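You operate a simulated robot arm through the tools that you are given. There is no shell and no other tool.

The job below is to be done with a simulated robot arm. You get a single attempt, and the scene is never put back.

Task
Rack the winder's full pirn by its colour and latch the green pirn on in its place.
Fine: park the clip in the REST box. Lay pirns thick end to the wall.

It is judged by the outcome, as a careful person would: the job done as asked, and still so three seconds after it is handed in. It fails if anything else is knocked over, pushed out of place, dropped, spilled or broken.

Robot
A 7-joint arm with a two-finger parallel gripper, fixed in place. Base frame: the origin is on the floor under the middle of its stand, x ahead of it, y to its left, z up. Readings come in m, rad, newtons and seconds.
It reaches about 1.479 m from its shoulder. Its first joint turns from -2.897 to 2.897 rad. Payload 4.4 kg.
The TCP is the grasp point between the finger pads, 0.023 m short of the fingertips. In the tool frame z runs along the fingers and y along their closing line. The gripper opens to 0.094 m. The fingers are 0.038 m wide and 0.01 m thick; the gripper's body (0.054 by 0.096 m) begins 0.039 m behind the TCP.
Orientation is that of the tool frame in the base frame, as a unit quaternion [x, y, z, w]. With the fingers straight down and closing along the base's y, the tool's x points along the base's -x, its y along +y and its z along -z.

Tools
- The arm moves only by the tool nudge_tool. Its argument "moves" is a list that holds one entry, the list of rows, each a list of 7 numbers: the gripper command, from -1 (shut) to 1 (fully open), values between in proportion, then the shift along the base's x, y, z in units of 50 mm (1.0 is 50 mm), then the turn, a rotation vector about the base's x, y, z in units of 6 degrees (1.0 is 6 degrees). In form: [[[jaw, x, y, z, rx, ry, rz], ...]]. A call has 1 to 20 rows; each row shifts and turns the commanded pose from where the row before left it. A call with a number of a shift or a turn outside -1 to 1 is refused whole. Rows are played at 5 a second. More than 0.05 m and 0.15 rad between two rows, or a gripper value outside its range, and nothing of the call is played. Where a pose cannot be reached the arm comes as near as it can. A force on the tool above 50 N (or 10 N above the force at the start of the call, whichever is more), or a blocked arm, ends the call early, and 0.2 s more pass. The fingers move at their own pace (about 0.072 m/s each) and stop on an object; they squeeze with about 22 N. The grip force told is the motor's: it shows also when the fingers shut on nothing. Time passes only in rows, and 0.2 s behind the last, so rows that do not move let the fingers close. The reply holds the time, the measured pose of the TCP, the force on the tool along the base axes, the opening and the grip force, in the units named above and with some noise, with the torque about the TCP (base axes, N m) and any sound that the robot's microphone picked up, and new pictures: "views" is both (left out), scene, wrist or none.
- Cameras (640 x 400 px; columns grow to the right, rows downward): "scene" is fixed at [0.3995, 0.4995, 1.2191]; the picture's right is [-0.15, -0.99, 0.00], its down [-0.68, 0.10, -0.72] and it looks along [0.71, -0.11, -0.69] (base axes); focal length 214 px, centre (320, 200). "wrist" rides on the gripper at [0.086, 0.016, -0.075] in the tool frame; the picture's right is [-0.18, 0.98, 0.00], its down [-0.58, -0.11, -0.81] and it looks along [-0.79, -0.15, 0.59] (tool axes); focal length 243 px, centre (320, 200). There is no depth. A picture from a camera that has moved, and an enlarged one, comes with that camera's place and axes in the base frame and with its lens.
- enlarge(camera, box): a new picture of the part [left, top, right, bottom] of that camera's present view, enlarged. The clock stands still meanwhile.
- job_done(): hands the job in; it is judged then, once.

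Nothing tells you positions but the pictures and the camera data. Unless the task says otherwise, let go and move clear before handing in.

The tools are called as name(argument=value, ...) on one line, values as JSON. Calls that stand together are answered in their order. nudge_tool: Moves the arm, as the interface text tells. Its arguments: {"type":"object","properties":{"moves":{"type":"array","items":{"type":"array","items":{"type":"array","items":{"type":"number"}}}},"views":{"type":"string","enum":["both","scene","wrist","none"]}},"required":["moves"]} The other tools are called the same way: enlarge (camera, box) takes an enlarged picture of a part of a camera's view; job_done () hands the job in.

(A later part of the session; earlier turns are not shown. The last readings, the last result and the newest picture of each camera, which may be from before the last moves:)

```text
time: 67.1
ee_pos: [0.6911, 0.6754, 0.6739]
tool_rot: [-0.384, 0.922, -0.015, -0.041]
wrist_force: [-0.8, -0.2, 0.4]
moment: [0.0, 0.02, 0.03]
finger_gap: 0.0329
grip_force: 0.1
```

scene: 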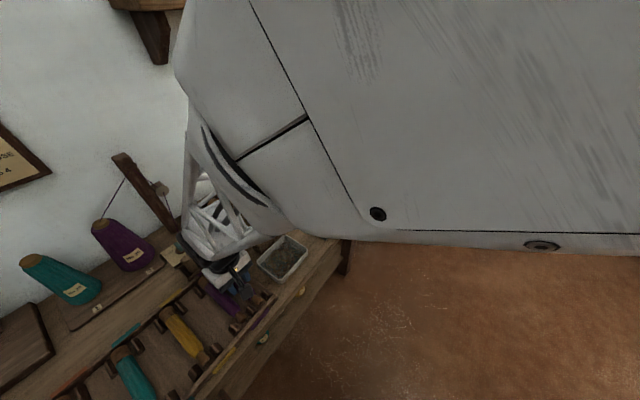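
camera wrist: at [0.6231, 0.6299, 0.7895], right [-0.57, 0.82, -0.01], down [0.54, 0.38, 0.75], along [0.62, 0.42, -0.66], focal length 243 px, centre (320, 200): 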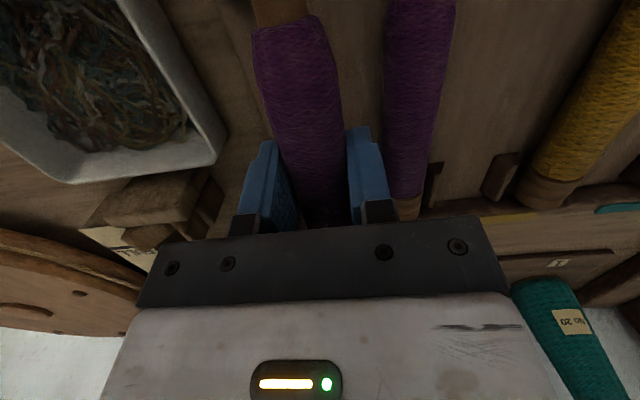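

nudge_tool(moves=[[[-0.2, 0, 0, 0.1, 0, 0, 0], [-0.2, 0, 0, 0.3, 0, 0, 0], [-0.2, 0, 0, 0.9, 0, 0, 0], [-0.2, 0, 0, 0.9, 0.3, -0.3, 0], [0.3, 0, 0, 0.9, 0.3, -0.3, 0]]], views="both")

enlarge(camera="wrist", box=[240, 0, 432, 120])

enlarge(camera="scene", box=[190, 250, 286, 310])

```text
time: 68.3
ee_pos: [0.6892, 0.6725, 0.8284]
tool_rot: [-0.384, 0.923, 0.001, 0.0]
wrist_force: [0.3, 0.4, -0.4]
moment: [0.02, -0.01, 0.01]
finger_gap: 0.0611
grip_force: 0.1
camera wrist: at [0.6172, 0.6223, 0.9036], right [-0.57, 0.82, 0.0], down [0.49, 0.33, 0.81], along [0.66, 0.46, -0.59], focal length 243 px, centre (320, 200)
```

scene: 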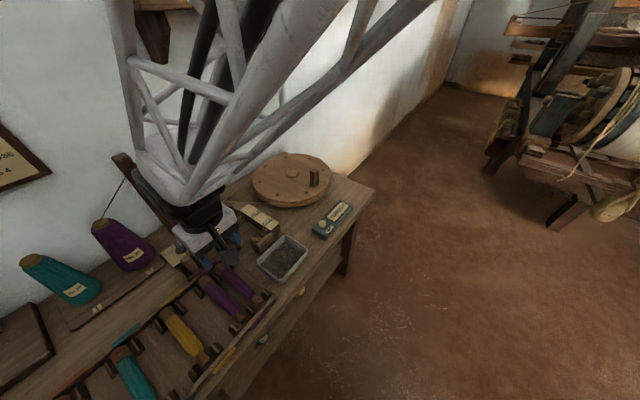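
wrist: 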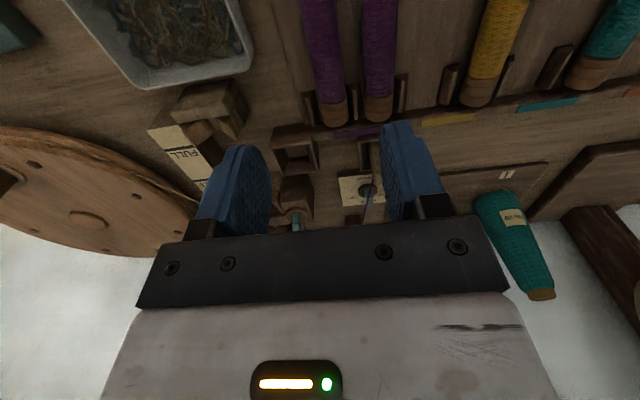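

```text
3.33 times, centred on (336, 60) of wrist
camera zoom: at [0.6172, 0.6223, 0.9036], right [-0.57, 0.82, 0.0], down [0.49, 0.33, 0.81], along [0.66, 0.46, -0.59], focal length 809 px, centre (267, 667)
```

zoom: 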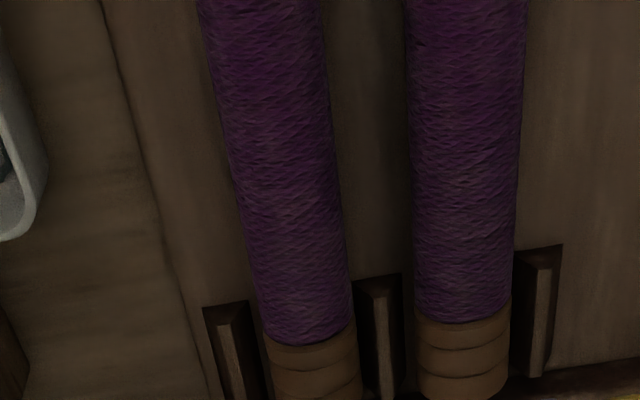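

```text
6.67 times, centred on (238, 280) of scene
camera zoom: at [0.3995, 0.4995, 1.2191], right [-0.15, -0.99, 0.0], down [-0.68, 0.1, -0.72], along [0.71, -0.11, -0.69], focal length 1430 px, centre (867, -333)
```

zoom: 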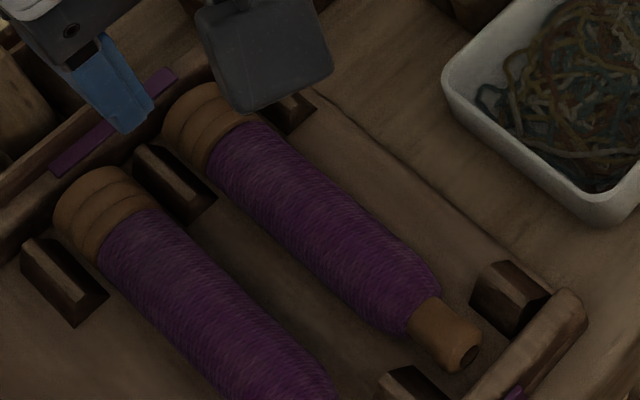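

The full purple pirn now lies properly between its pegs, butt to the wall. Next I go to the green pirn in the empties rack.

nudge_tool(moves=[[[0.3, -0.632, 0.647, 0.08, 0, 0, 0], [0.3, -0.632, 0.647, 0.08, 0, 0, 0], [0.3, -0.632, 0.647, 0.08, 0, 0, 0], [0.3, -0.632, 0.647, 0.08, 0, 0, 0], [0.3, -0.632, 0.647, 0.08, 0, 0, 0], [0.3, -0.632, 0.647, 0.08, 0, 0, 0], [0.3, -0.632, 0.647, 0.08, 0, 0, 0], [0.3, -0.632, 0.647, 0.08, 0, 0, 0], [0.3, -0.632, 0.647, 0.08, 0, 0, 0], [0.3, -0.632, 0.647, 0, 0, 0, 0], [0.3, -0.632, 0.647, 0, 0, 0, 0], [0.3, -0.632, 0.647, 0, 0, 0, 0], [0.3, -0.632, 0.647, 0, 0, 0, 0]]], views="both")

enlarge(camera="wrist", box=[224, 0, 416, 120])

enlarge(camera="scene", box=[160, 240, 288, 320])

```text
time: 71.1
ee_pos: [0.2807, 1.0957, 0.8668]
tool_rot: [-0.384, 0.923, 0.002, 0.001]
wrist_force: [-1.6, -0.9, 0.4]
moment: [-0.03, -0.01, -0.02]
finger_gap: 0.061
grip_force: 0.1
camera wrist: at [0.2084, 1.0452, 0.9401], right [-0.57, 0.82, 0.0], down [0.49, 0.33, 0.81], along [0.66, 0.46, -0.59], focal length 243 px, centre (320, 200)
```

scene: 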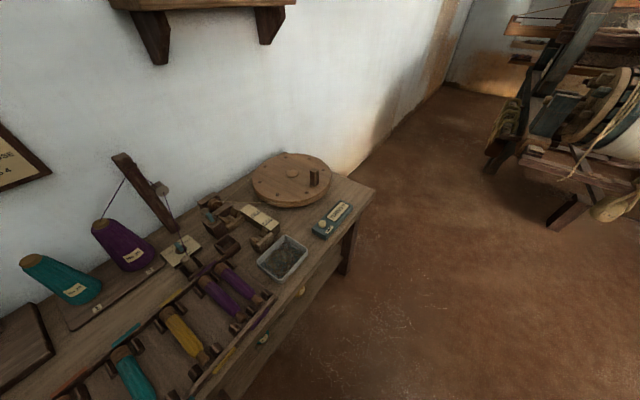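
wrist: 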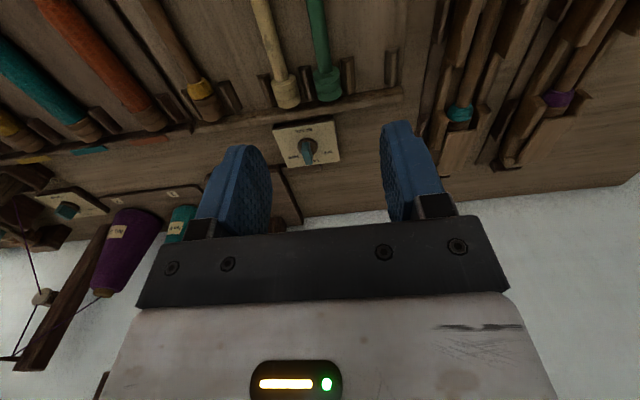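

```text
3.33 times, centred on (320, 60) of wrist
camera zoom: at [0.2084, 1.0452, 0.9401], right [-0.57, 0.82, 0.0], down [0.49, 0.33, 0.81], along [0.66, 0.46, -0.59], focal length 809 px, centre (320, 667)
```

zoom: 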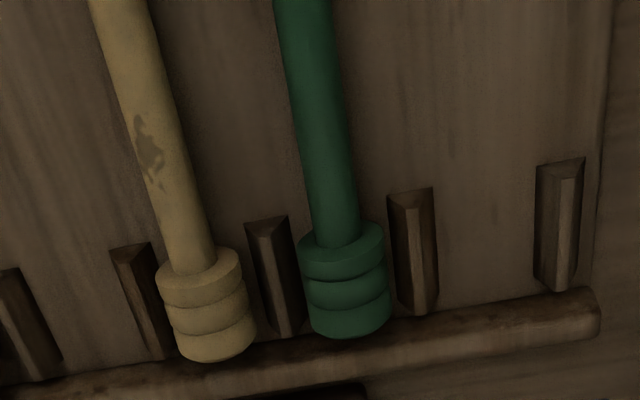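

```text
5.00 times, centred on (224, 280) of scene
camera zoom: at [0.3995, 0.4995, 1.2191], right [-0.15, -0.99, 0.0], down [-0.68, 0.1, -0.72], along [0.71, -0.11, -0.69], focal length 1072 px, centre (800, -200)
```

zoom: 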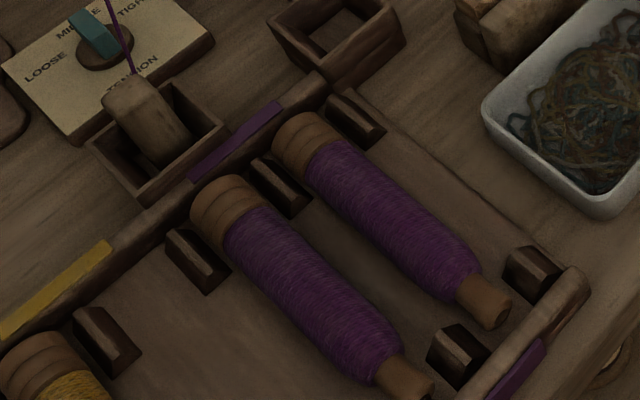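

Purple pirn racking confirmed. The green pirn's shaft lies at s≈0.573, directly under the gripper; I descend to it.

nudge_tool(moves=[[[-0.2, 0.045, -0.045, -0.7, 0, 0, 0], [-0.2, 0, 0, -0.9, 0, 0, 0], [-0.2, 0, 0, -0.9, 0, 0, 0], [-0.2, 0, 0, -0.75, 0, 0, 0]]], views="wrist")

enlarge(camera="wrist", box=[224, 60, 416, 180])

```text
time: 72.1
ee_pos: [0.2845, 1.0959, 0.7062]
tool_rot: [-0.384, 0.923, 0.004, 0.001]
wrist_force: [0.4, 0.2, 1.0]
moment: [-0.02, 0.01, 0.01]
finger_gap: 0.0376
grip_force: 0.1
camera wrist: at [0.2115, 1.0448, 0.7795], right [-0.57, 0.82, 0.01], down [0.49, 0.33, 0.81], along [0.66, 0.46, -0.59], focal length 243 px, centre (320, 200)
```

wrist: 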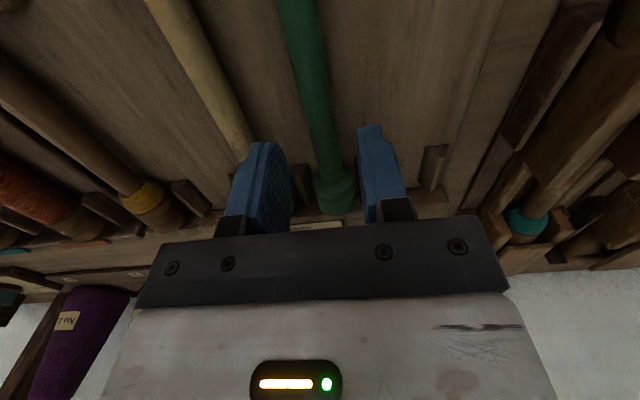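

```text
3.33 times, centred on (320, 120) of wrist
camera zoom: at [0.2115, 1.0448, 0.7795], right [-0.57, 0.82, 0.01], down [0.49, 0.33, 0.81], along [0.66, 0.46, -0.59], focal length 809 px, centre (320, 467)
```

zoom: 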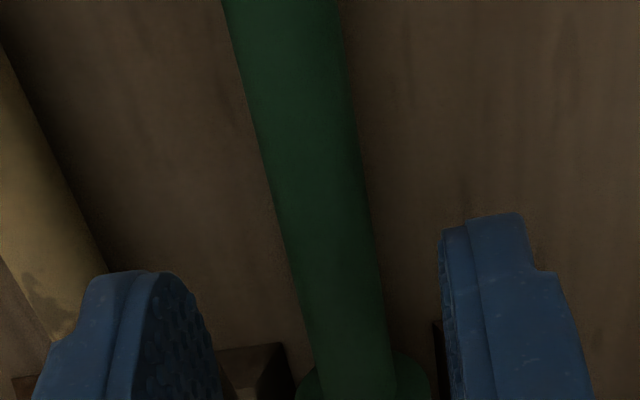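

nudge_tool(moves=[[[-0.2, 0, 0, -0.3, 0, 0, 0], [-0.2, 0, 0, -0.26, 0, 0, 0], [-0.2, 0, 0, 0, 0, 0, 0]]], views="none")

```text
time: 72.9
ee_pos: [0.2817, 1.0957, 0.6752]
tool_rot: [-0.384, 0.923, 0.002, 0.0]
wrist_force: [-0.9, 1.3, 0.6]
moment: [-0.01, -0.02, -0.03]
finger_gap: 0.0377
grip_force: 0.1
```

nudge_tool(moves=[[[-1, 0, 0, 0, 0, 0, 0], [-1, 0, 0, 0, 0, 0, 0], [-1, 0, 0, 0, 0, 0, 0]]], views="wrist")

enlarge(camera="wrist", box=[224, 80, 416, 200])

```text
time: 73.7
ee_pos: [0.2835, 1.0957, 0.6764]
tool_rot: [-0.385, 0.923, 0.002, 0.0]
wrist_force: [-0.1, -0.3, 0.3]
moment: [0.03, 0.0, 0.0]
finger_gap: 0.0164
grip_force: 22.1
camera wrist: at [0.2105, 1.0447, 0.7497], right [-0.57, 0.82, 0.0], down [0.49, 0.33, 0.81], along [0.66, 0.46, -0.59], focal length 243 px, centre (320, 200)
```

wrist: 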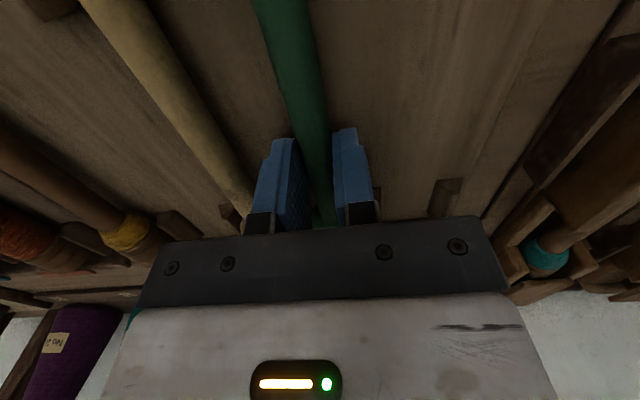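

```text
3.33 times, centred on (320, 140) of wrist
camera zoom: at [0.2105, 1.0447, 0.7497], right [-0.57, 0.82, 0.0], down [0.49, 0.33, 0.81], along [0.66, 0.46, -0.59], focal length 809 px, centre (320, 400)
```

zoom: 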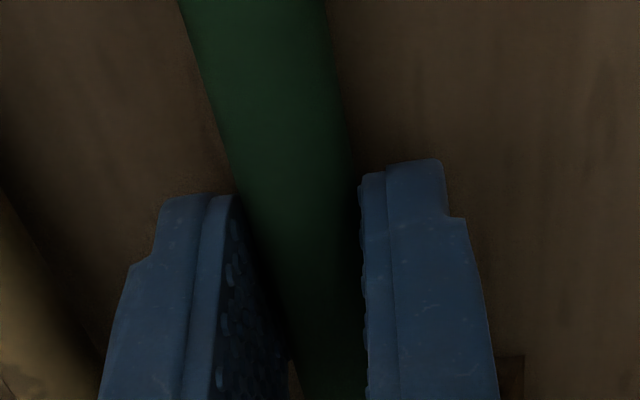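

nudge_tool(moves=[[[-1, 0, 0, 0.15, 0, 0, 0], [-1, 0, 0, 0.4, 0, 0, 0], [-1, 0, 0, 0.8, 0, 0, 0], [-1, 0, 0, 0.9, 0, 0, 0], [-1, 0, 0, 0.8, 0, 0, 0]]], views="wrist")

enlarge(camera="wrist", box=[200, 0, 440, 150])

```text
time: 74.9
ee_pos: [0.282, 1.0948, 0.8255]
tool_rot: [-0.385, 0.923, 0.001, 0.0]
wrist_force: [0.4, -0.2, -2.1]
moment: [0.03, 0.02, -0.03]
finger_gap: 0.016
grip_force: 21.8
camera wrist: at [0.2096, 1.0441, 0.9008], right [-0.57, 0.82, 0.0], down [0.49, 0.33, 0.81], along [0.66, 0.46, -0.59], focal length 243 px, centre (320, 200)
```

wrist: 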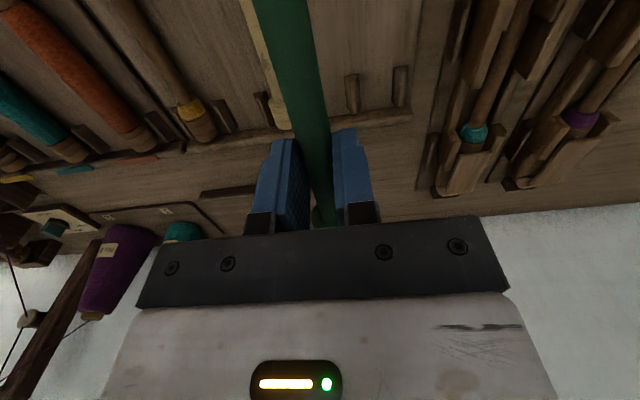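

```text
2.67 times, centred on (320, 75) of wrist
camera zoom: at [0.2096, 1.0441, 0.9008], right [-0.57, 0.82, 0.0], down [0.49, 0.33, 0.81], along [0.66, 0.46, -0.59], focal length 647 px, centre (320, 533)
```

zoom: 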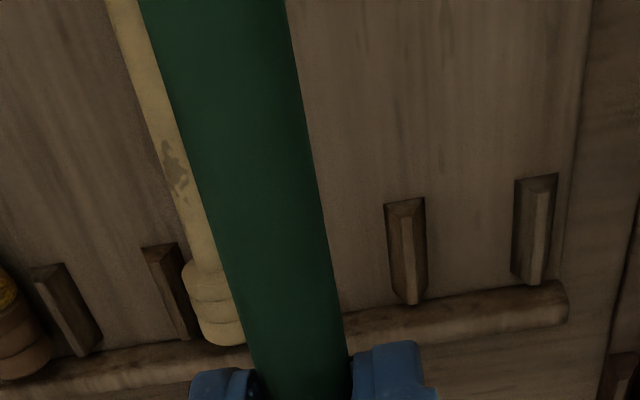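

The green pirn is held securely. I'll carry it along the bench at a safe height and distance from cones and yarn, to in front of the winder.

nudge_tool(moves=[[[-1, 0.5, -0.5, 0.3, 0, 0, 0], [-1, 0.67, -0.67, 0.2, 0, 0, 0], [-1, 0.67, -0.67, 0, 0, 0, 0], [-1, 0.67, -0.67, 0, 0, 0, 0], [-1, 0.67, -0.67, 0, 0, 0, 0], [-1, 0.67, -0.67, 0, 0, 0, 0], [-1, 0.67, -0.67, 0, 0, 0, 0], [-1, 0.67, -0.67, 0, 0, 0, 0], [-1, 0.67, -0.67, 0, 0, 0, 0], [-1, 0.67, -0.67, 0, 0, 0, 0], [-1, 0.67, -0.67, 0, 0, 0, 0], [-1, 0.67, -0.67, 0, 0, 0, 0], [-1, 0.67, -0.67, 0, 0, 0, 0], [-1, 0.67, -0.67, 0, 0, 0, 0], [-1, 0.67, -0.67, 0, 0, 0, 0], [-1, 0.22, -0.22, 0, 0, 0, 0]]], views="both")

enlarge(camera="scene", box=[170, 180, 298, 260])

enlarge(camera="wrist", box=[200, 0, 440, 150])

```text
time: 78.3
ee_pos: [0.7885, 0.5876, 0.8542]
tool_rot: [-0.385, 0.923, 0.002, 0.0]
wrist_force: [-0.7, 0.2, 0.3]
moment: [-0.03, 0.0, -0.01]
finger_gap: 0.0164
grip_force: 22.1
camera wrist: at [0.7151, 0.5378, 0.9283], right [-0.57, 0.82, 0.0], down [0.49, 0.33, 0.81], along [0.66, 0.46, -0.59], focal length 243 px, centre (320, 200)
```

scene: 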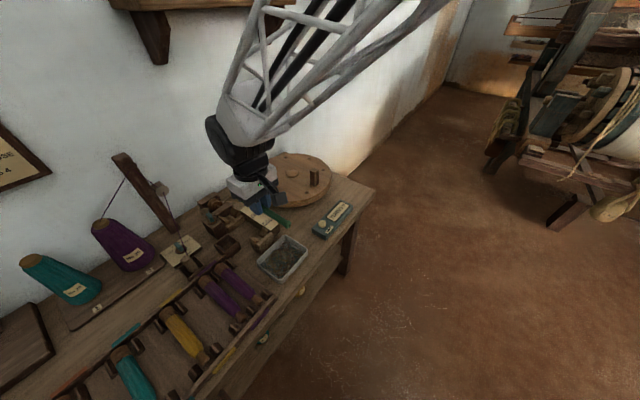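
wrist: 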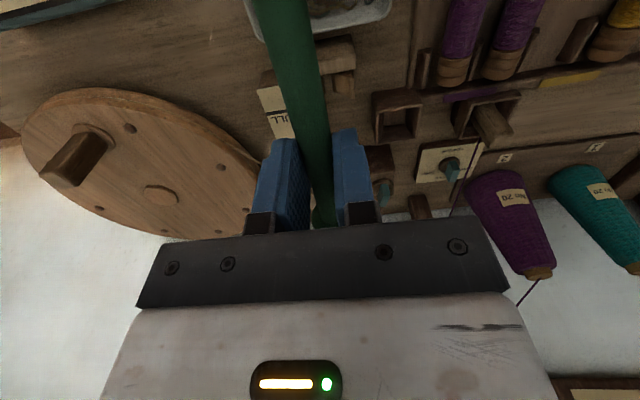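

```text
5.00 times, centred on (234, 220) of scene
camera zoom: at [0.3995, 0.4995, 1.2191], right [-0.15, -0.99, 0.0], down [-0.68, 0.1, -0.72], along [0.71, -0.11, -0.69], focal length 1072 px, centre (750, 100)
```

zoom: 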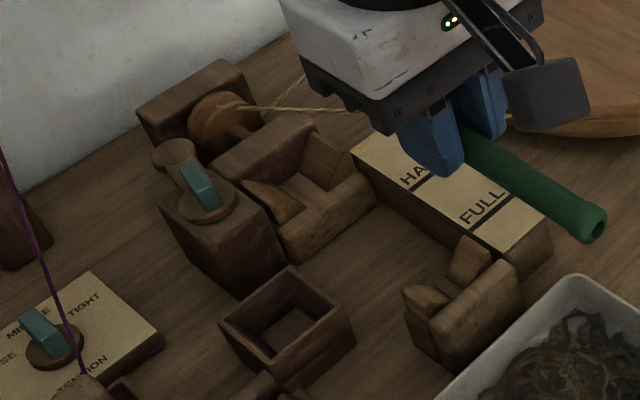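

```text
2.67 times, centred on (320, 75) of wrist
camera zoom: at [0.7151, 0.5378, 0.9283], right [-0.57, 0.82, 0.0], down [0.49, 0.33, 0.81], along [0.66, 0.46, -0.59], focal length 647 px, centre (320, 533)
```

zoom: 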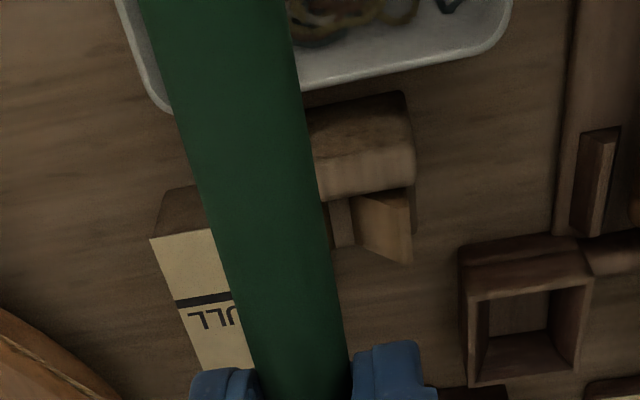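

enlarge(camera="scene", box=[244, 222, 284, 247])

enlarge(camera="scene", box=[200, 196, 248, 226])

```text
16.00 times, centred on (264, 234) of scene
camera zoom: at [0.3995, 0.4995, 1.2191], right [-0.15, -0.99, 0.0], down [-0.68, 0.1, -0.72], along [0.71, -0.11, -0.69], focal length 3432 px, centre (1216, -352)
```

zoom: 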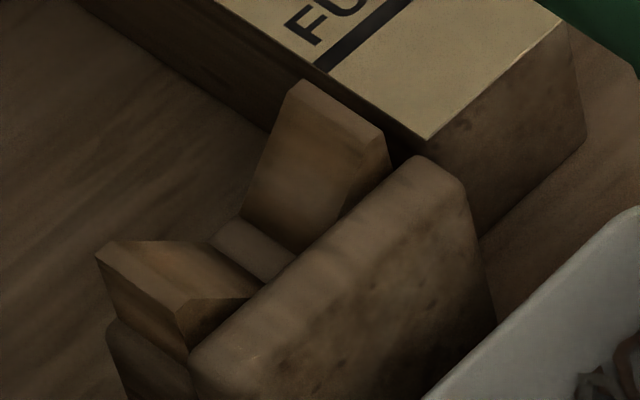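

```text
13.33 times, centred on (224, 211) of scene
camera zoom: at [0.3995, 0.4995, 1.2191], right [-0.15, -0.99, 0.0], down [-0.68, 0.1, -0.72], along [0.71, -0.11, -0.69], focal length 2860 px, centre (1600, 53)
```

zoom: 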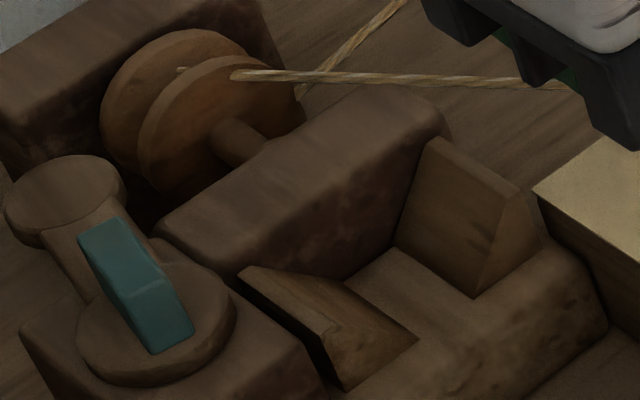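

nudge_tool(moves=[[[-1, 0.631, 0.646, 0, 0, 0, 0], [-1, 0.631, 0.646, 0, 0, 0, 0], [-1, 0.631, 0.646, 0, 0, 0, 0], [-1, 0, 0, 0, 0, 0, 0]]], views="both")

enlarge(camera="scene", box=[190, 180, 286, 240])

enlarge(camera="wrist", box=[200, 0, 440, 150])

```text
time: 79.3
ee_pos: [0.8822, 0.686, 0.8496]
tool_rot: [-0.384, 0.923, 0.003, 0.0]
wrist_force: [0.0, 0.2, -0.3]
moment: [0.0, 0.01, 0.02]
finger_gap: 0.0162
grip_force: 22.1
camera wrist: at [0.8099, 0.6352, 0.9253], right [-0.57, 0.82, 0.0], down [0.49, 0.33, 0.81], along [0.66, 0.46, -0.59], focal length 243 px, centre (320, 200)
```

scene: 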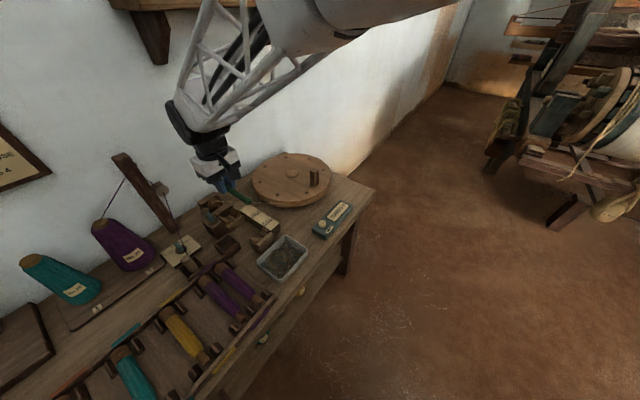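
wrist: 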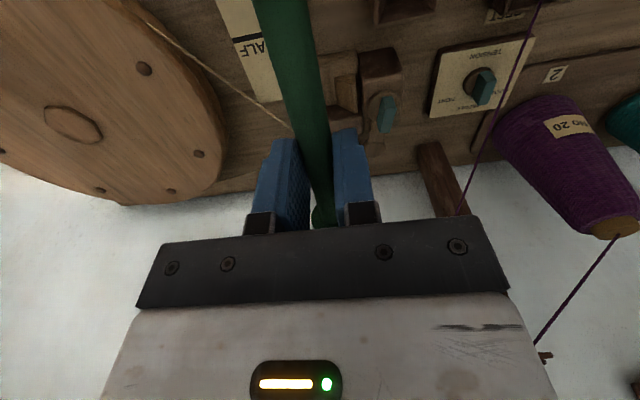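

```text
6.67 times, centred on (238, 210) of scene
camera zoom: at [0.3995, 0.4995, 1.2191], right [-0.15, -0.99, 0.0], down [-0.68, 0.1, -0.72], along [0.71, -0.11, -0.69], focal length 1430 px, centre (867, 133)
```

zoom: 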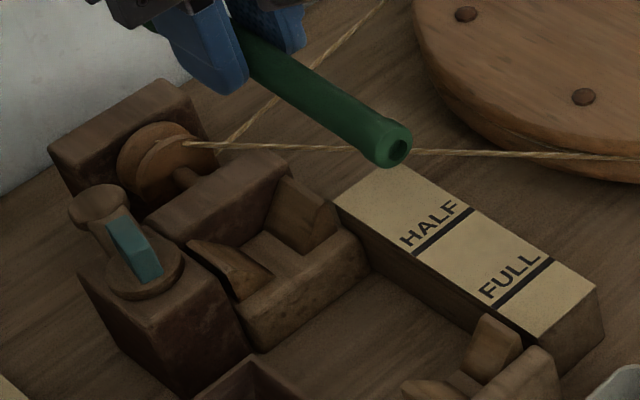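

```text
2.67 times, centred on (320, 75) of wrist
camera zoom: at [0.8099, 0.6352, 0.9253], right [-0.57, 0.82, 0.0], down [0.49, 0.33, 0.81], along [0.66, 0.46, -0.59], focal length 647 px, centre (320, 533)
```

zoom: 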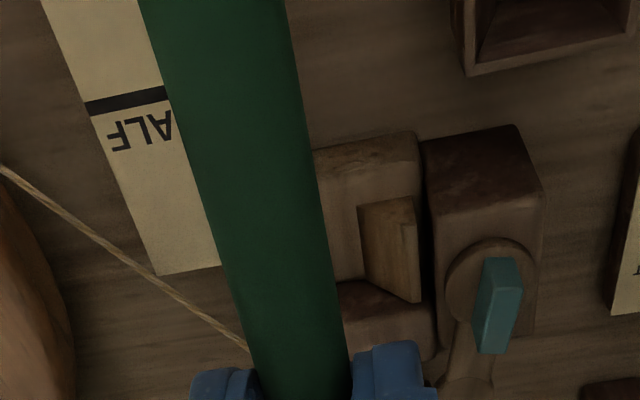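

nudge_tool(moves=[[[-1, 0, -0.02, -0.6, -0.26, 0.26, 0], [-1, 0, 0, -0.8, 0, 0, 0], [-1, 0, 0, -0.7, 0, 0, 0], [-1, 0, 0, -0.4, 0, 0, 0], [-1, 0, 0, 0, 0, 0, 0]]], views="both")

enlarge(camera="scene", box=[190, 190, 286, 250])

enlarge(camera="wrist", box=[200, 0, 440, 150])

```text
time: 80.5
ee_pos: [0.8835, 0.6841, 0.7252]
tool_rot: [-0.385, 0.923, -0.005, -0.016]
wrist_force: [0.9, 0.4, -0.2]
moment: [0.0, 0.01, 0.0]
finger_gap: 0.0164
grip_force: 22.5
camera wrist: at [0.813, 0.6355, 0.8042], right [-0.57, 0.82, 0.0], down [0.51, 0.35, 0.78], along [0.65, 0.44, -0.62], focal length 243 px, centre (320, 200)
```

scene: 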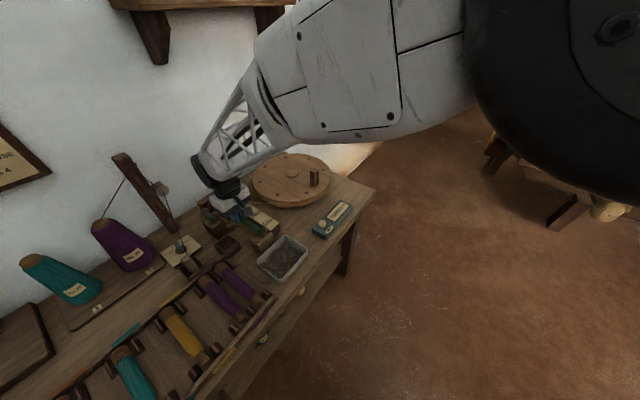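
wrist: 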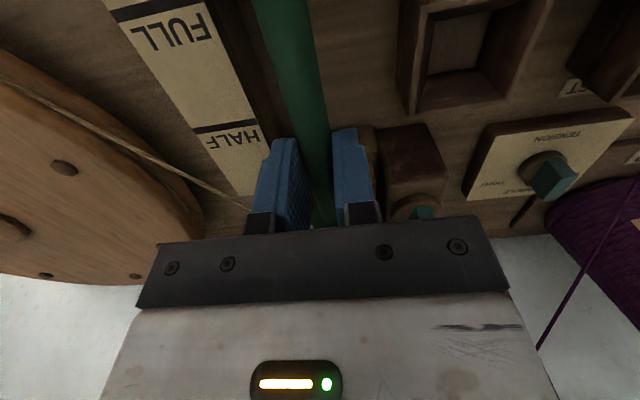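

```text
6.67 times, centred on (238, 220) of scene
camera zoom: at [0.3995, 0.4995, 1.2191], right [-0.15, -0.99, 0.0], down [-0.68, 0.1, -0.72], along [0.71, -0.11, -0.69], focal length 1430 px, centre (867, 67)
```

zoom: 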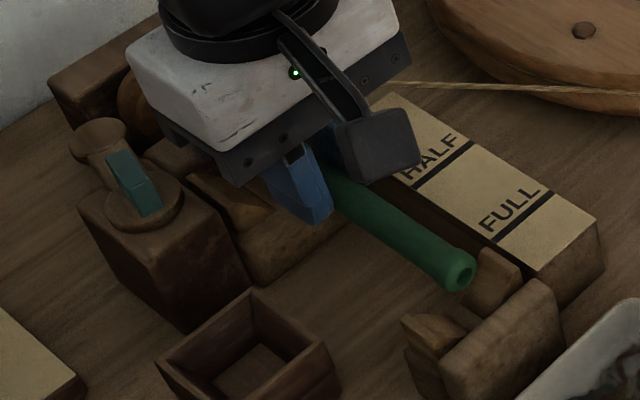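

```text
2.67 times, centred on (320, 75) of wrist
camera zoom: at [0.813, 0.6355, 0.8042], right [-0.57, 0.82, 0.0], down [0.51, 0.35, 0.78], along [0.65, 0.44, -0.62], focal length 647 px, centre (320, 533)
```

zoom: 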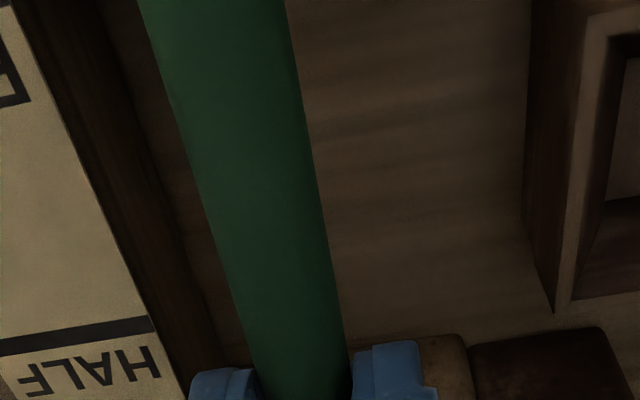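

nudge_tool(moves=[[[-1, 0.01, 0.01, -0.25, 0, 0, 0], [-1, 0, 0, -0.2, 0, 0, 0], [-1, 0, 0, 0, 0, 0, 0]]], views="none")

```text
time: 81.3
ee_pos: [0.883, 0.6855, 0.7055]
tool_rot: [-0.385, 0.923, -0.004, -0.017]
wrist_force: [0.4, -0.6, -0.2]
moment: [0.01, 0.01, 0.0]
finger_gap: 0.0163
grip_force: 21.9
```

nudge_tool(moves=[[[-1, 0, 0, -0.08, 0, 0, 0], [-1, 0, 0, 0, 0, 0, 0]]], views="none")

enlarge(camera="scene", box=[190, 190, 286, 250])

```text
time: 81.9
ee_pos: [0.8825, 0.686, 0.7003]
tool_rot: [-0.384, 0.923, -0.005, -0.017]
wrist_force: [-0.1, 0.7, -0.9]
moment: [0.02, 0.01, 0.0]
finger_gap: 0.0161
grip_force: 22.0
```

```text
6.67 times, centred on (238, 220) of scene
camera zoom: at [0.3995, 0.4995, 1.2191], right [-0.15, -0.99, 0.0], down [-0.68, 0.1, -0.72], along [0.71, -0.11, -0.69], focal length 1430 px, centre (867, 67)
```

zoom: 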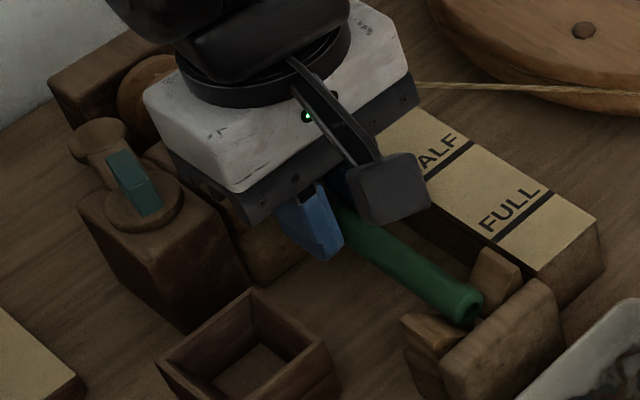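

nudge_tool(moves=[[[-1, 0, 0, -0.04, 0, 0, 0], [-1, 0, 0, 0, 0, 0, 0]]], views="none")

```text
time: 82.5
ee_pos: [0.8834, 0.686, 0.6997]
tool_rot: [-0.384, 0.923, -0.004, -0.018]
wrist_force: [-1.4, -1.3, 4.9]
moment: [-0.34, 0.38, -0.06]
finger_gap: 0.0161
grip_force: 22.3
```

nudge_tool(moves=[[[-1, 0, 0, -0.03, -0.12, 0.12, 0], [-1, 0, 0, 0, 0, 0, 0]]], views="none")

```text
time: 83.1
ee_pos: [0.8831, 0.6855, 0.6991]
tool_rot: [-0.384, 0.923, -0.008, -0.026]
wrist_force: [4.8, 1.3, 12.2]
moment: [0.37, -0.43, 0.05]
finger_gap: 0.0163
grip_force: 21.9
```

Both nose and butt now bear in their cradles. I'll release the green pirn gently.

nudge_tool(moves=[[[-0.55, 0, 0, 0, 0, 0, 0], [-0.4, 0, 0, 0, 0, 0, 0], [-0.36, 0, 0, 0, 0, 0, 0]]], views="both")

enlarge(camera="scene", box=[190, 190, 286, 250])

enlarge(camera="wrist", box=[240, 90, 400, 190])

```text
time: 83.9
ee_pos: [0.8815, 0.6855, 0.6969]
tool_rot: [-0.384, 0.923, -0.009, -0.026]
wrist_force: [0.7, 0.1, -0.2]
moment: [0.01, 0.0, -0.01]
finger_gap: 0.03
grip_force: 0.1
camera wrist: at [0.8136, 0.6381, 0.7761], right [-0.57, 0.82, -0.01], down [0.52, 0.36, 0.77], along [0.64, 0.44, -0.63], focal length 243 px, centre (320, 200)
```

scene: 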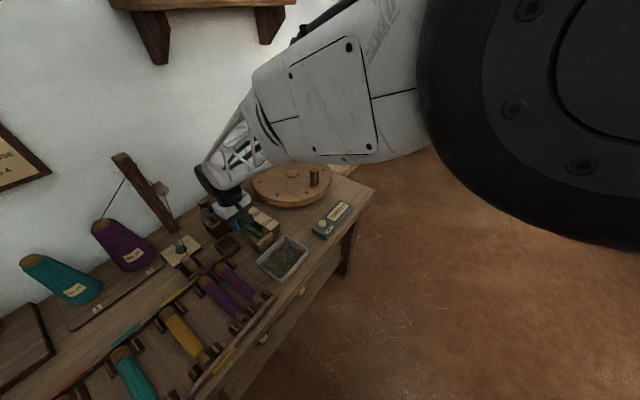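
wrist: 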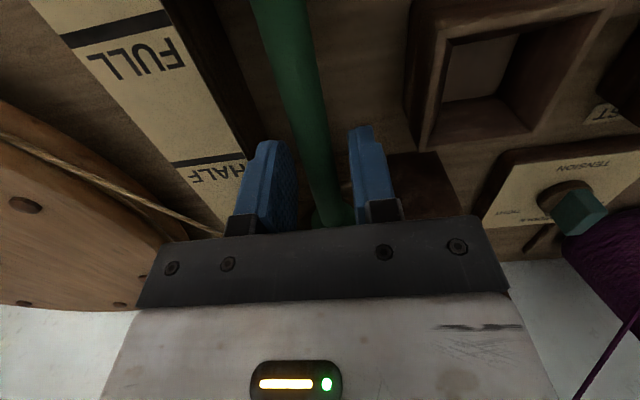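

```text
6.67 times, centred on (238, 220) of scene
camera zoom: at [0.3995, 0.4995, 1.2191], right [-0.15, -0.99, 0.0], down [-0.68, 0.1, -0.72], along [0.71, -0.11, -0.69], focal length 1430 px, centre (867, 67)
```

zoom: 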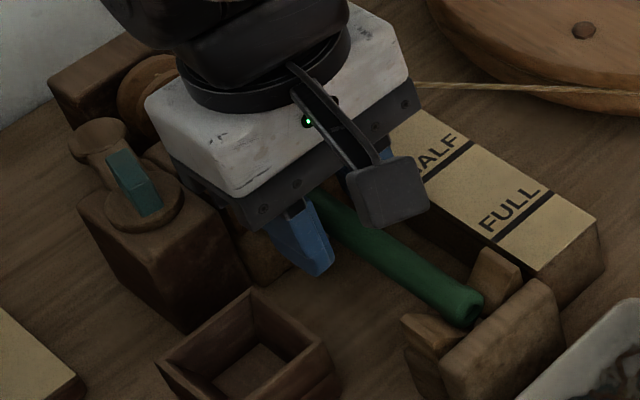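

```text
4.00 times, centred on (320, 140) of wrist
camera zoom: at [0.8136, 0.6381, 0.7761], right [-0.57, 0.82, -0.01], down [0.52, 0.36, 0.77], along [0.64, 0.44, -0.63], focal length 970 px, centre (320, 440)
```

zoom: 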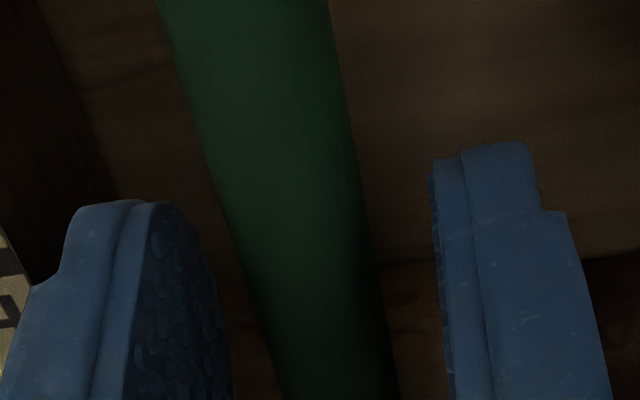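

nudge_tool(moves=[[[-0.36, 0, 0, 0.2, 0, 0, 0], [-0.36, 0, 0, 0.5, 0, 0, 0], [-0.36, 0, 0, 0.8, 0.19, -0.19, 0], [-0.36, 0, 0, 0.9, 0.19, -0.19, 0], [-0.36, 0, 0, 0.9, 0, 0, 0]]], views="both")

enlarge(camera="scene", box=[190, 190, 286, 250])

enlarge(camera="wrist", box=[224, 0, 416, 120])

```text
time: 85.1
ee_pos: [0.8809, 0.6857, 0.8608]
tool_rot: [-0.384, 0.923, 0.001, -0.001]
wrist_force: [-0.9, -0.2, -1.8]
moment: [0.02, -0.03, -0.02]
finger_gap: 0.03
grip_force: 0.1
camera wrist: at [0.809, 0.6357, 0.936], right [-0.57, 0.82, 0.0], down [0.49, 0.33, 0.81], along [0.66, 0.46, -0.59], focal length 243 px, centre (320, 200)
```

scene: 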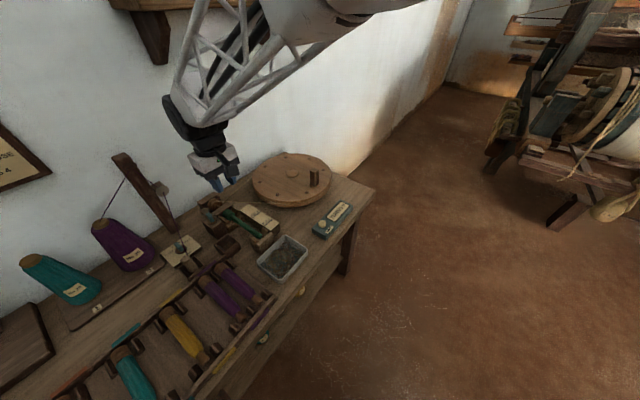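
wrist: 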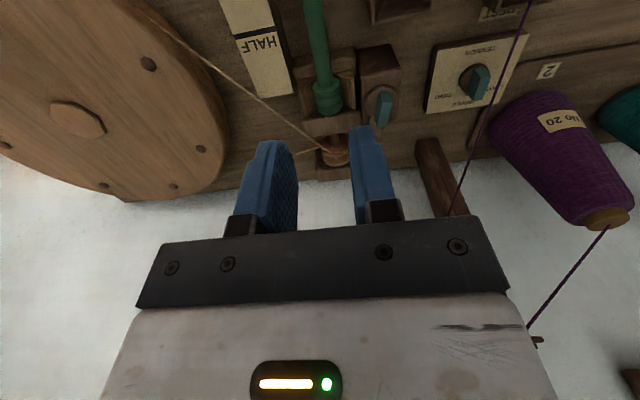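

```text
6.67 times, centred on (238, 220) of scene
camera zoom: at [0.3995, 0.4995, 1.2191], right [-0.15, -0.99, 0.0], down [-0.68, 0.1, -0.72], along [0.71, -0.11, -0.69], focal length 1430 px, centre (867, 67)
```

zoom: 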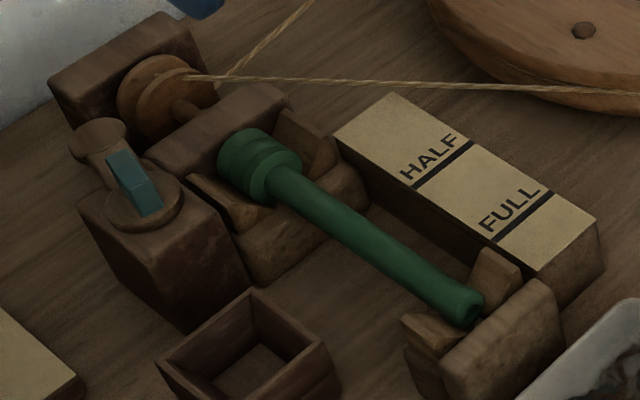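

```text
3.33 times, centred on (320, 60) of wrist
camera zoom: at [0.809, 0.6357, 0.936], right [-0.57, 0.82, 0.0], down [0.49, 0.33, 0.81], along [0.66, 0.46, -0.59], focal length 809 px, centre (320, 667)
```

zoom: 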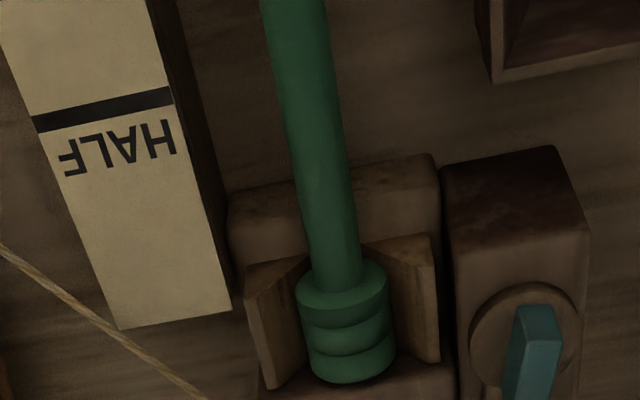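

The green pirn lies in both cradles just as the old one did. Now to close the latch: I bring the gripper over the handle aligned with it and swing it back clockwise.

nudge_tool(moves=[[[-0.2, 0.04, 0.577, 0, 0, 0, -0.5], [-0.2, 0.04, 0.577, 0, 0, 0, -0.5], [-0.2, 0.04, 0.577, 0, 0, 0, -0.5], [-0.2, 0, 0, 0, 0, 0, 0]]], views="both")

enlarge(camera="wrist", box=[240, 10, 400, 110])

```text
time: 86.1
ee_pos: [0.8879, 0.7726, 0.863]
tool_rot: [-0.31, 0.951, 0.002, 0.001]
wrist_force: [-0.4, 0.1, 0.8]
moment: [-0.04, 0.0, 0.01]
finger_gap: 0.0377
grip_force: 0.1
camera wrist: at [0.8098, 0.7343, 0.9387], right [-0.43, 0.9, 0.0], down [0.53, 0.25, 0.81], along [0.73, 0.35, -0.59], focal length 243 px, centre (320, 200)
```

scene: 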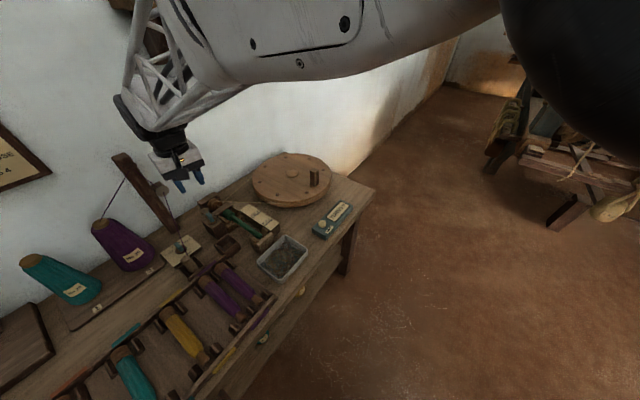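
wrist: 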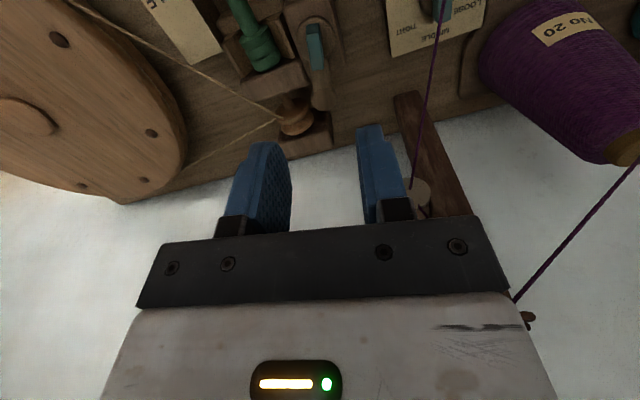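

```text
4.00 times, centred on (320, 60) of wrist
camera zoom: at [0.8098, 0.7343, 0.9387], right [-0.43, 0.9, 0.0], down [0.53, 0.25, 0.81], along [0.73, 0.35, -0.59], focal length 970 px, centre (320, 760)
```

zoom: 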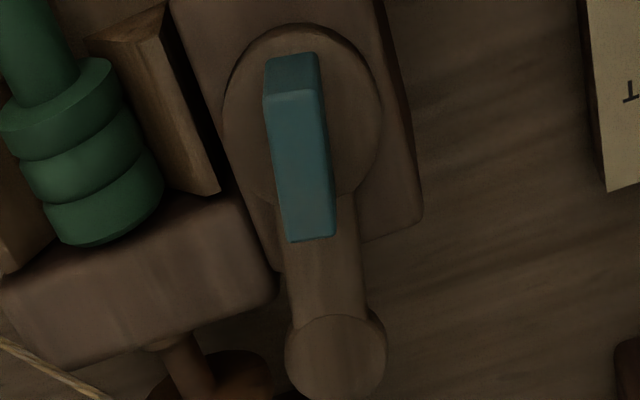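

nudge_tool(moves=[[[-0.3, -0.01, -0.04, -0.5, 0, 0, -0.8], [-0.3, 0, 0, -0.8, 0, 0, 0], [-0.3, 0, 0, -0.75, 0, 0, 0], [-0.3, 0, 0, 0, 0, 0, 0]]], views="wrist")

enlarge(camera="wrist", box=[240, 80, 400, 180])

```text
time: 87.1
ee_pos: [0.887, 0.7705, 0.7578]
tool_rot: [-0.27, 0.963, 0.002, 0.001]
wrist_force: [-0.2, 1.0, -0.1]
moment: [0.0, 0.02, -0.01]
finger_gap: 0.0328
grip_force: 0.0
camera wrist: at [0.8053, 0.7393, 0.8327], right [-0.36, 0.93, 0.0], down [0.55, 0.21, 0.81], along [0.75, 0.29, -0.59], focal length 243 px, centre (320, 200)
```

wrist: 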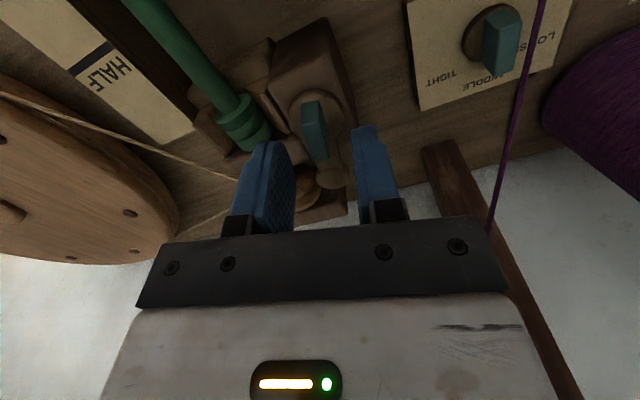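

```text
4.00 times, centred on (320, 130) of wrist
camera zoom: at [0.8053, 0.7393, 0.8327], right [-0.36, 0.93, 0.0], down [0.55, 0.21, 0.81], along [0.75, 0.29, -0.59], focal length 970 px, centre (320, 480)
```

zoom: 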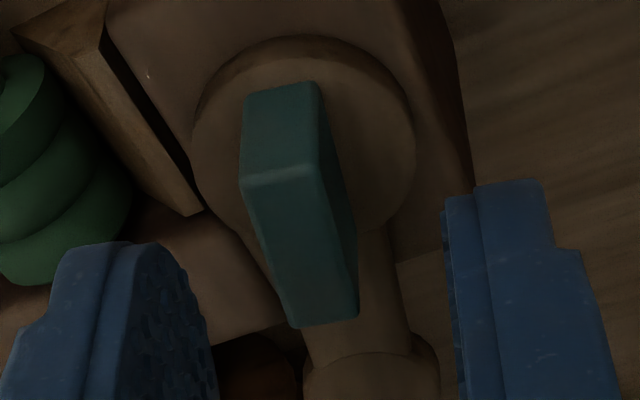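

nudge_tool(moves=[[[-0.36, 0.02, -0.045, -0.22, 0, 0, 0], [-0.36, 0, 0, -0.2, 0, 0, 0], [-0.6, 0, 0, 0, 0, 0, 0], [-0.68, 0, 0, 0, 0, 0, 0]]], views="wrist")

enlarge(camera="wrist", box=[240, 100, 400, 200])

```text
time: 88.1
ee_pos: [0.8885, 0.7688, 0.7381]
tool_rot: [-0.271, 0.962, 0.001, 0.0]
wrist_force: [-0.8, 0.0, -0.5]
moment: [-0.03, 0.04, 0.01]
finger_gap: 0.0153
grip_force: 0.0
camera wrist: at [0.807, 0.7369, 0.8126], right [-0.36, 0.93, 0.0], down [0.55, 0.21, 0.81], along [0.75, 0.29, -0.59], focal length 243 px, centre (320, 200)
```

wrist: 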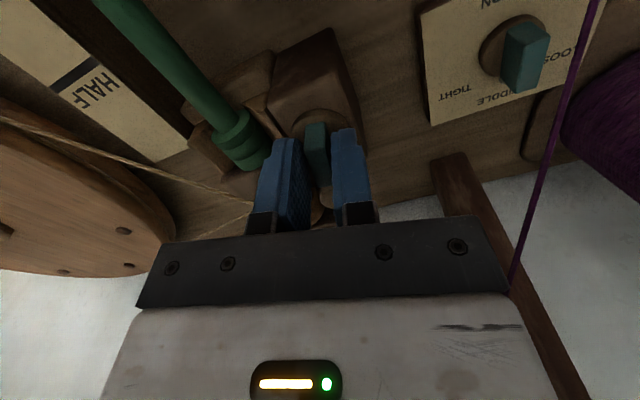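

```text
4.00 times, centred on (320, 150) of wrist
camera zoom: at [0.807, 0.7369, 0.8126], right [-0.36, 0.93, 0.0], down [0.55, 0.21, 0.81], along [0.75, 0.29, -0.59], focal length 970 px, centre (320, 400)
```

zoom: 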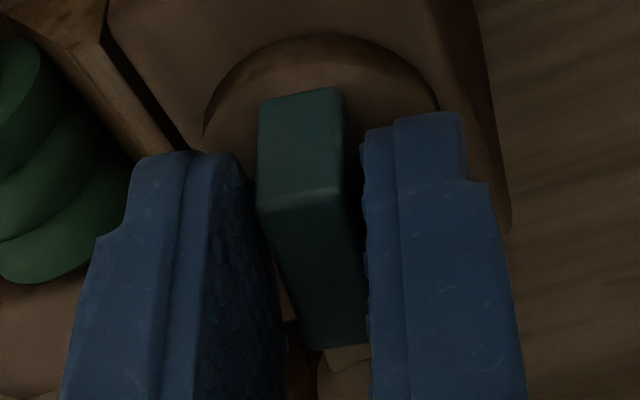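

nudge_tool(moves=[[[-0.68, 0, 0, 0, 0, 0, -0.8], [-0.68, 0, 0, 0, 0, 0, -0.8], [-0.68, 0, 0, 0, 0, 0, -0.8], [-0.68, 0, 0, 0, 0, 0, -0.8], [-0.68, 0, 0, 0, 0, 0, -0.8], [-0.68, 0, 0, 0, 0, 0, -0.8]]], views="both")

enlarge(camera="scene", box=[180, 180, 276, 240])

```text
time: 89.5
ee_pos: [0.8893, 0.7689, 0.7403]
tool_rot: [-0.024, 1.0, 0.002, 0.002]
wrist_force: [0.8, 1.7, -0.6]
moment: [0.01, 0.0, 0.02]
finger_gap: 0.0155
grip_force: 0.2
camera wrist: at [0.8019, 0.7801, 0.8139], right [0.14, 0.99, 0.0], down [0.58, -0.09, 0.81], along [0.8, -0.11, -0.59], focal length 243 px, centre (320, 200)
```

scene: 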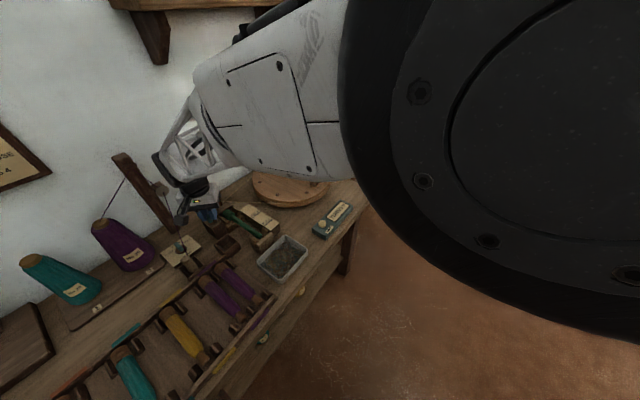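
wrist: 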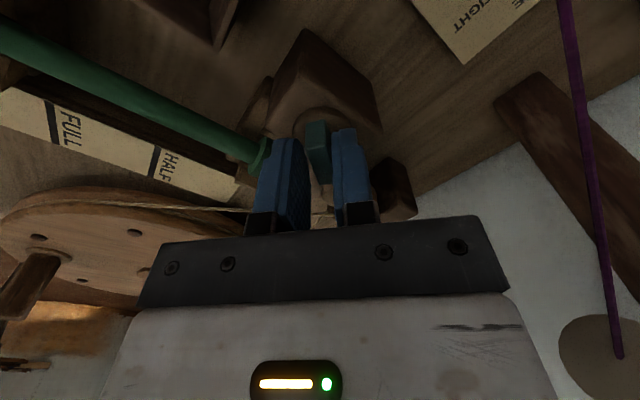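

```text
6.67 times, centred on (228, 210) of scene
camera zoom: at [0.3995, 0.4995, 1.2191], right [-0.15, -0.99, 0.0], down [-0.68, 0.1, -0.72], along [0.71, -0.11, -0.69], focal length 1430 px, centre (933, 133)
```

zoom: 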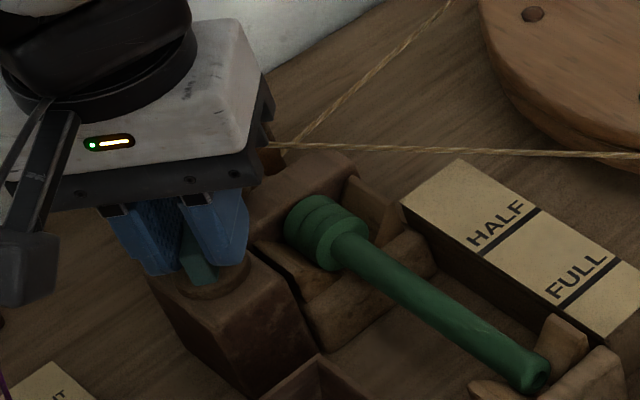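

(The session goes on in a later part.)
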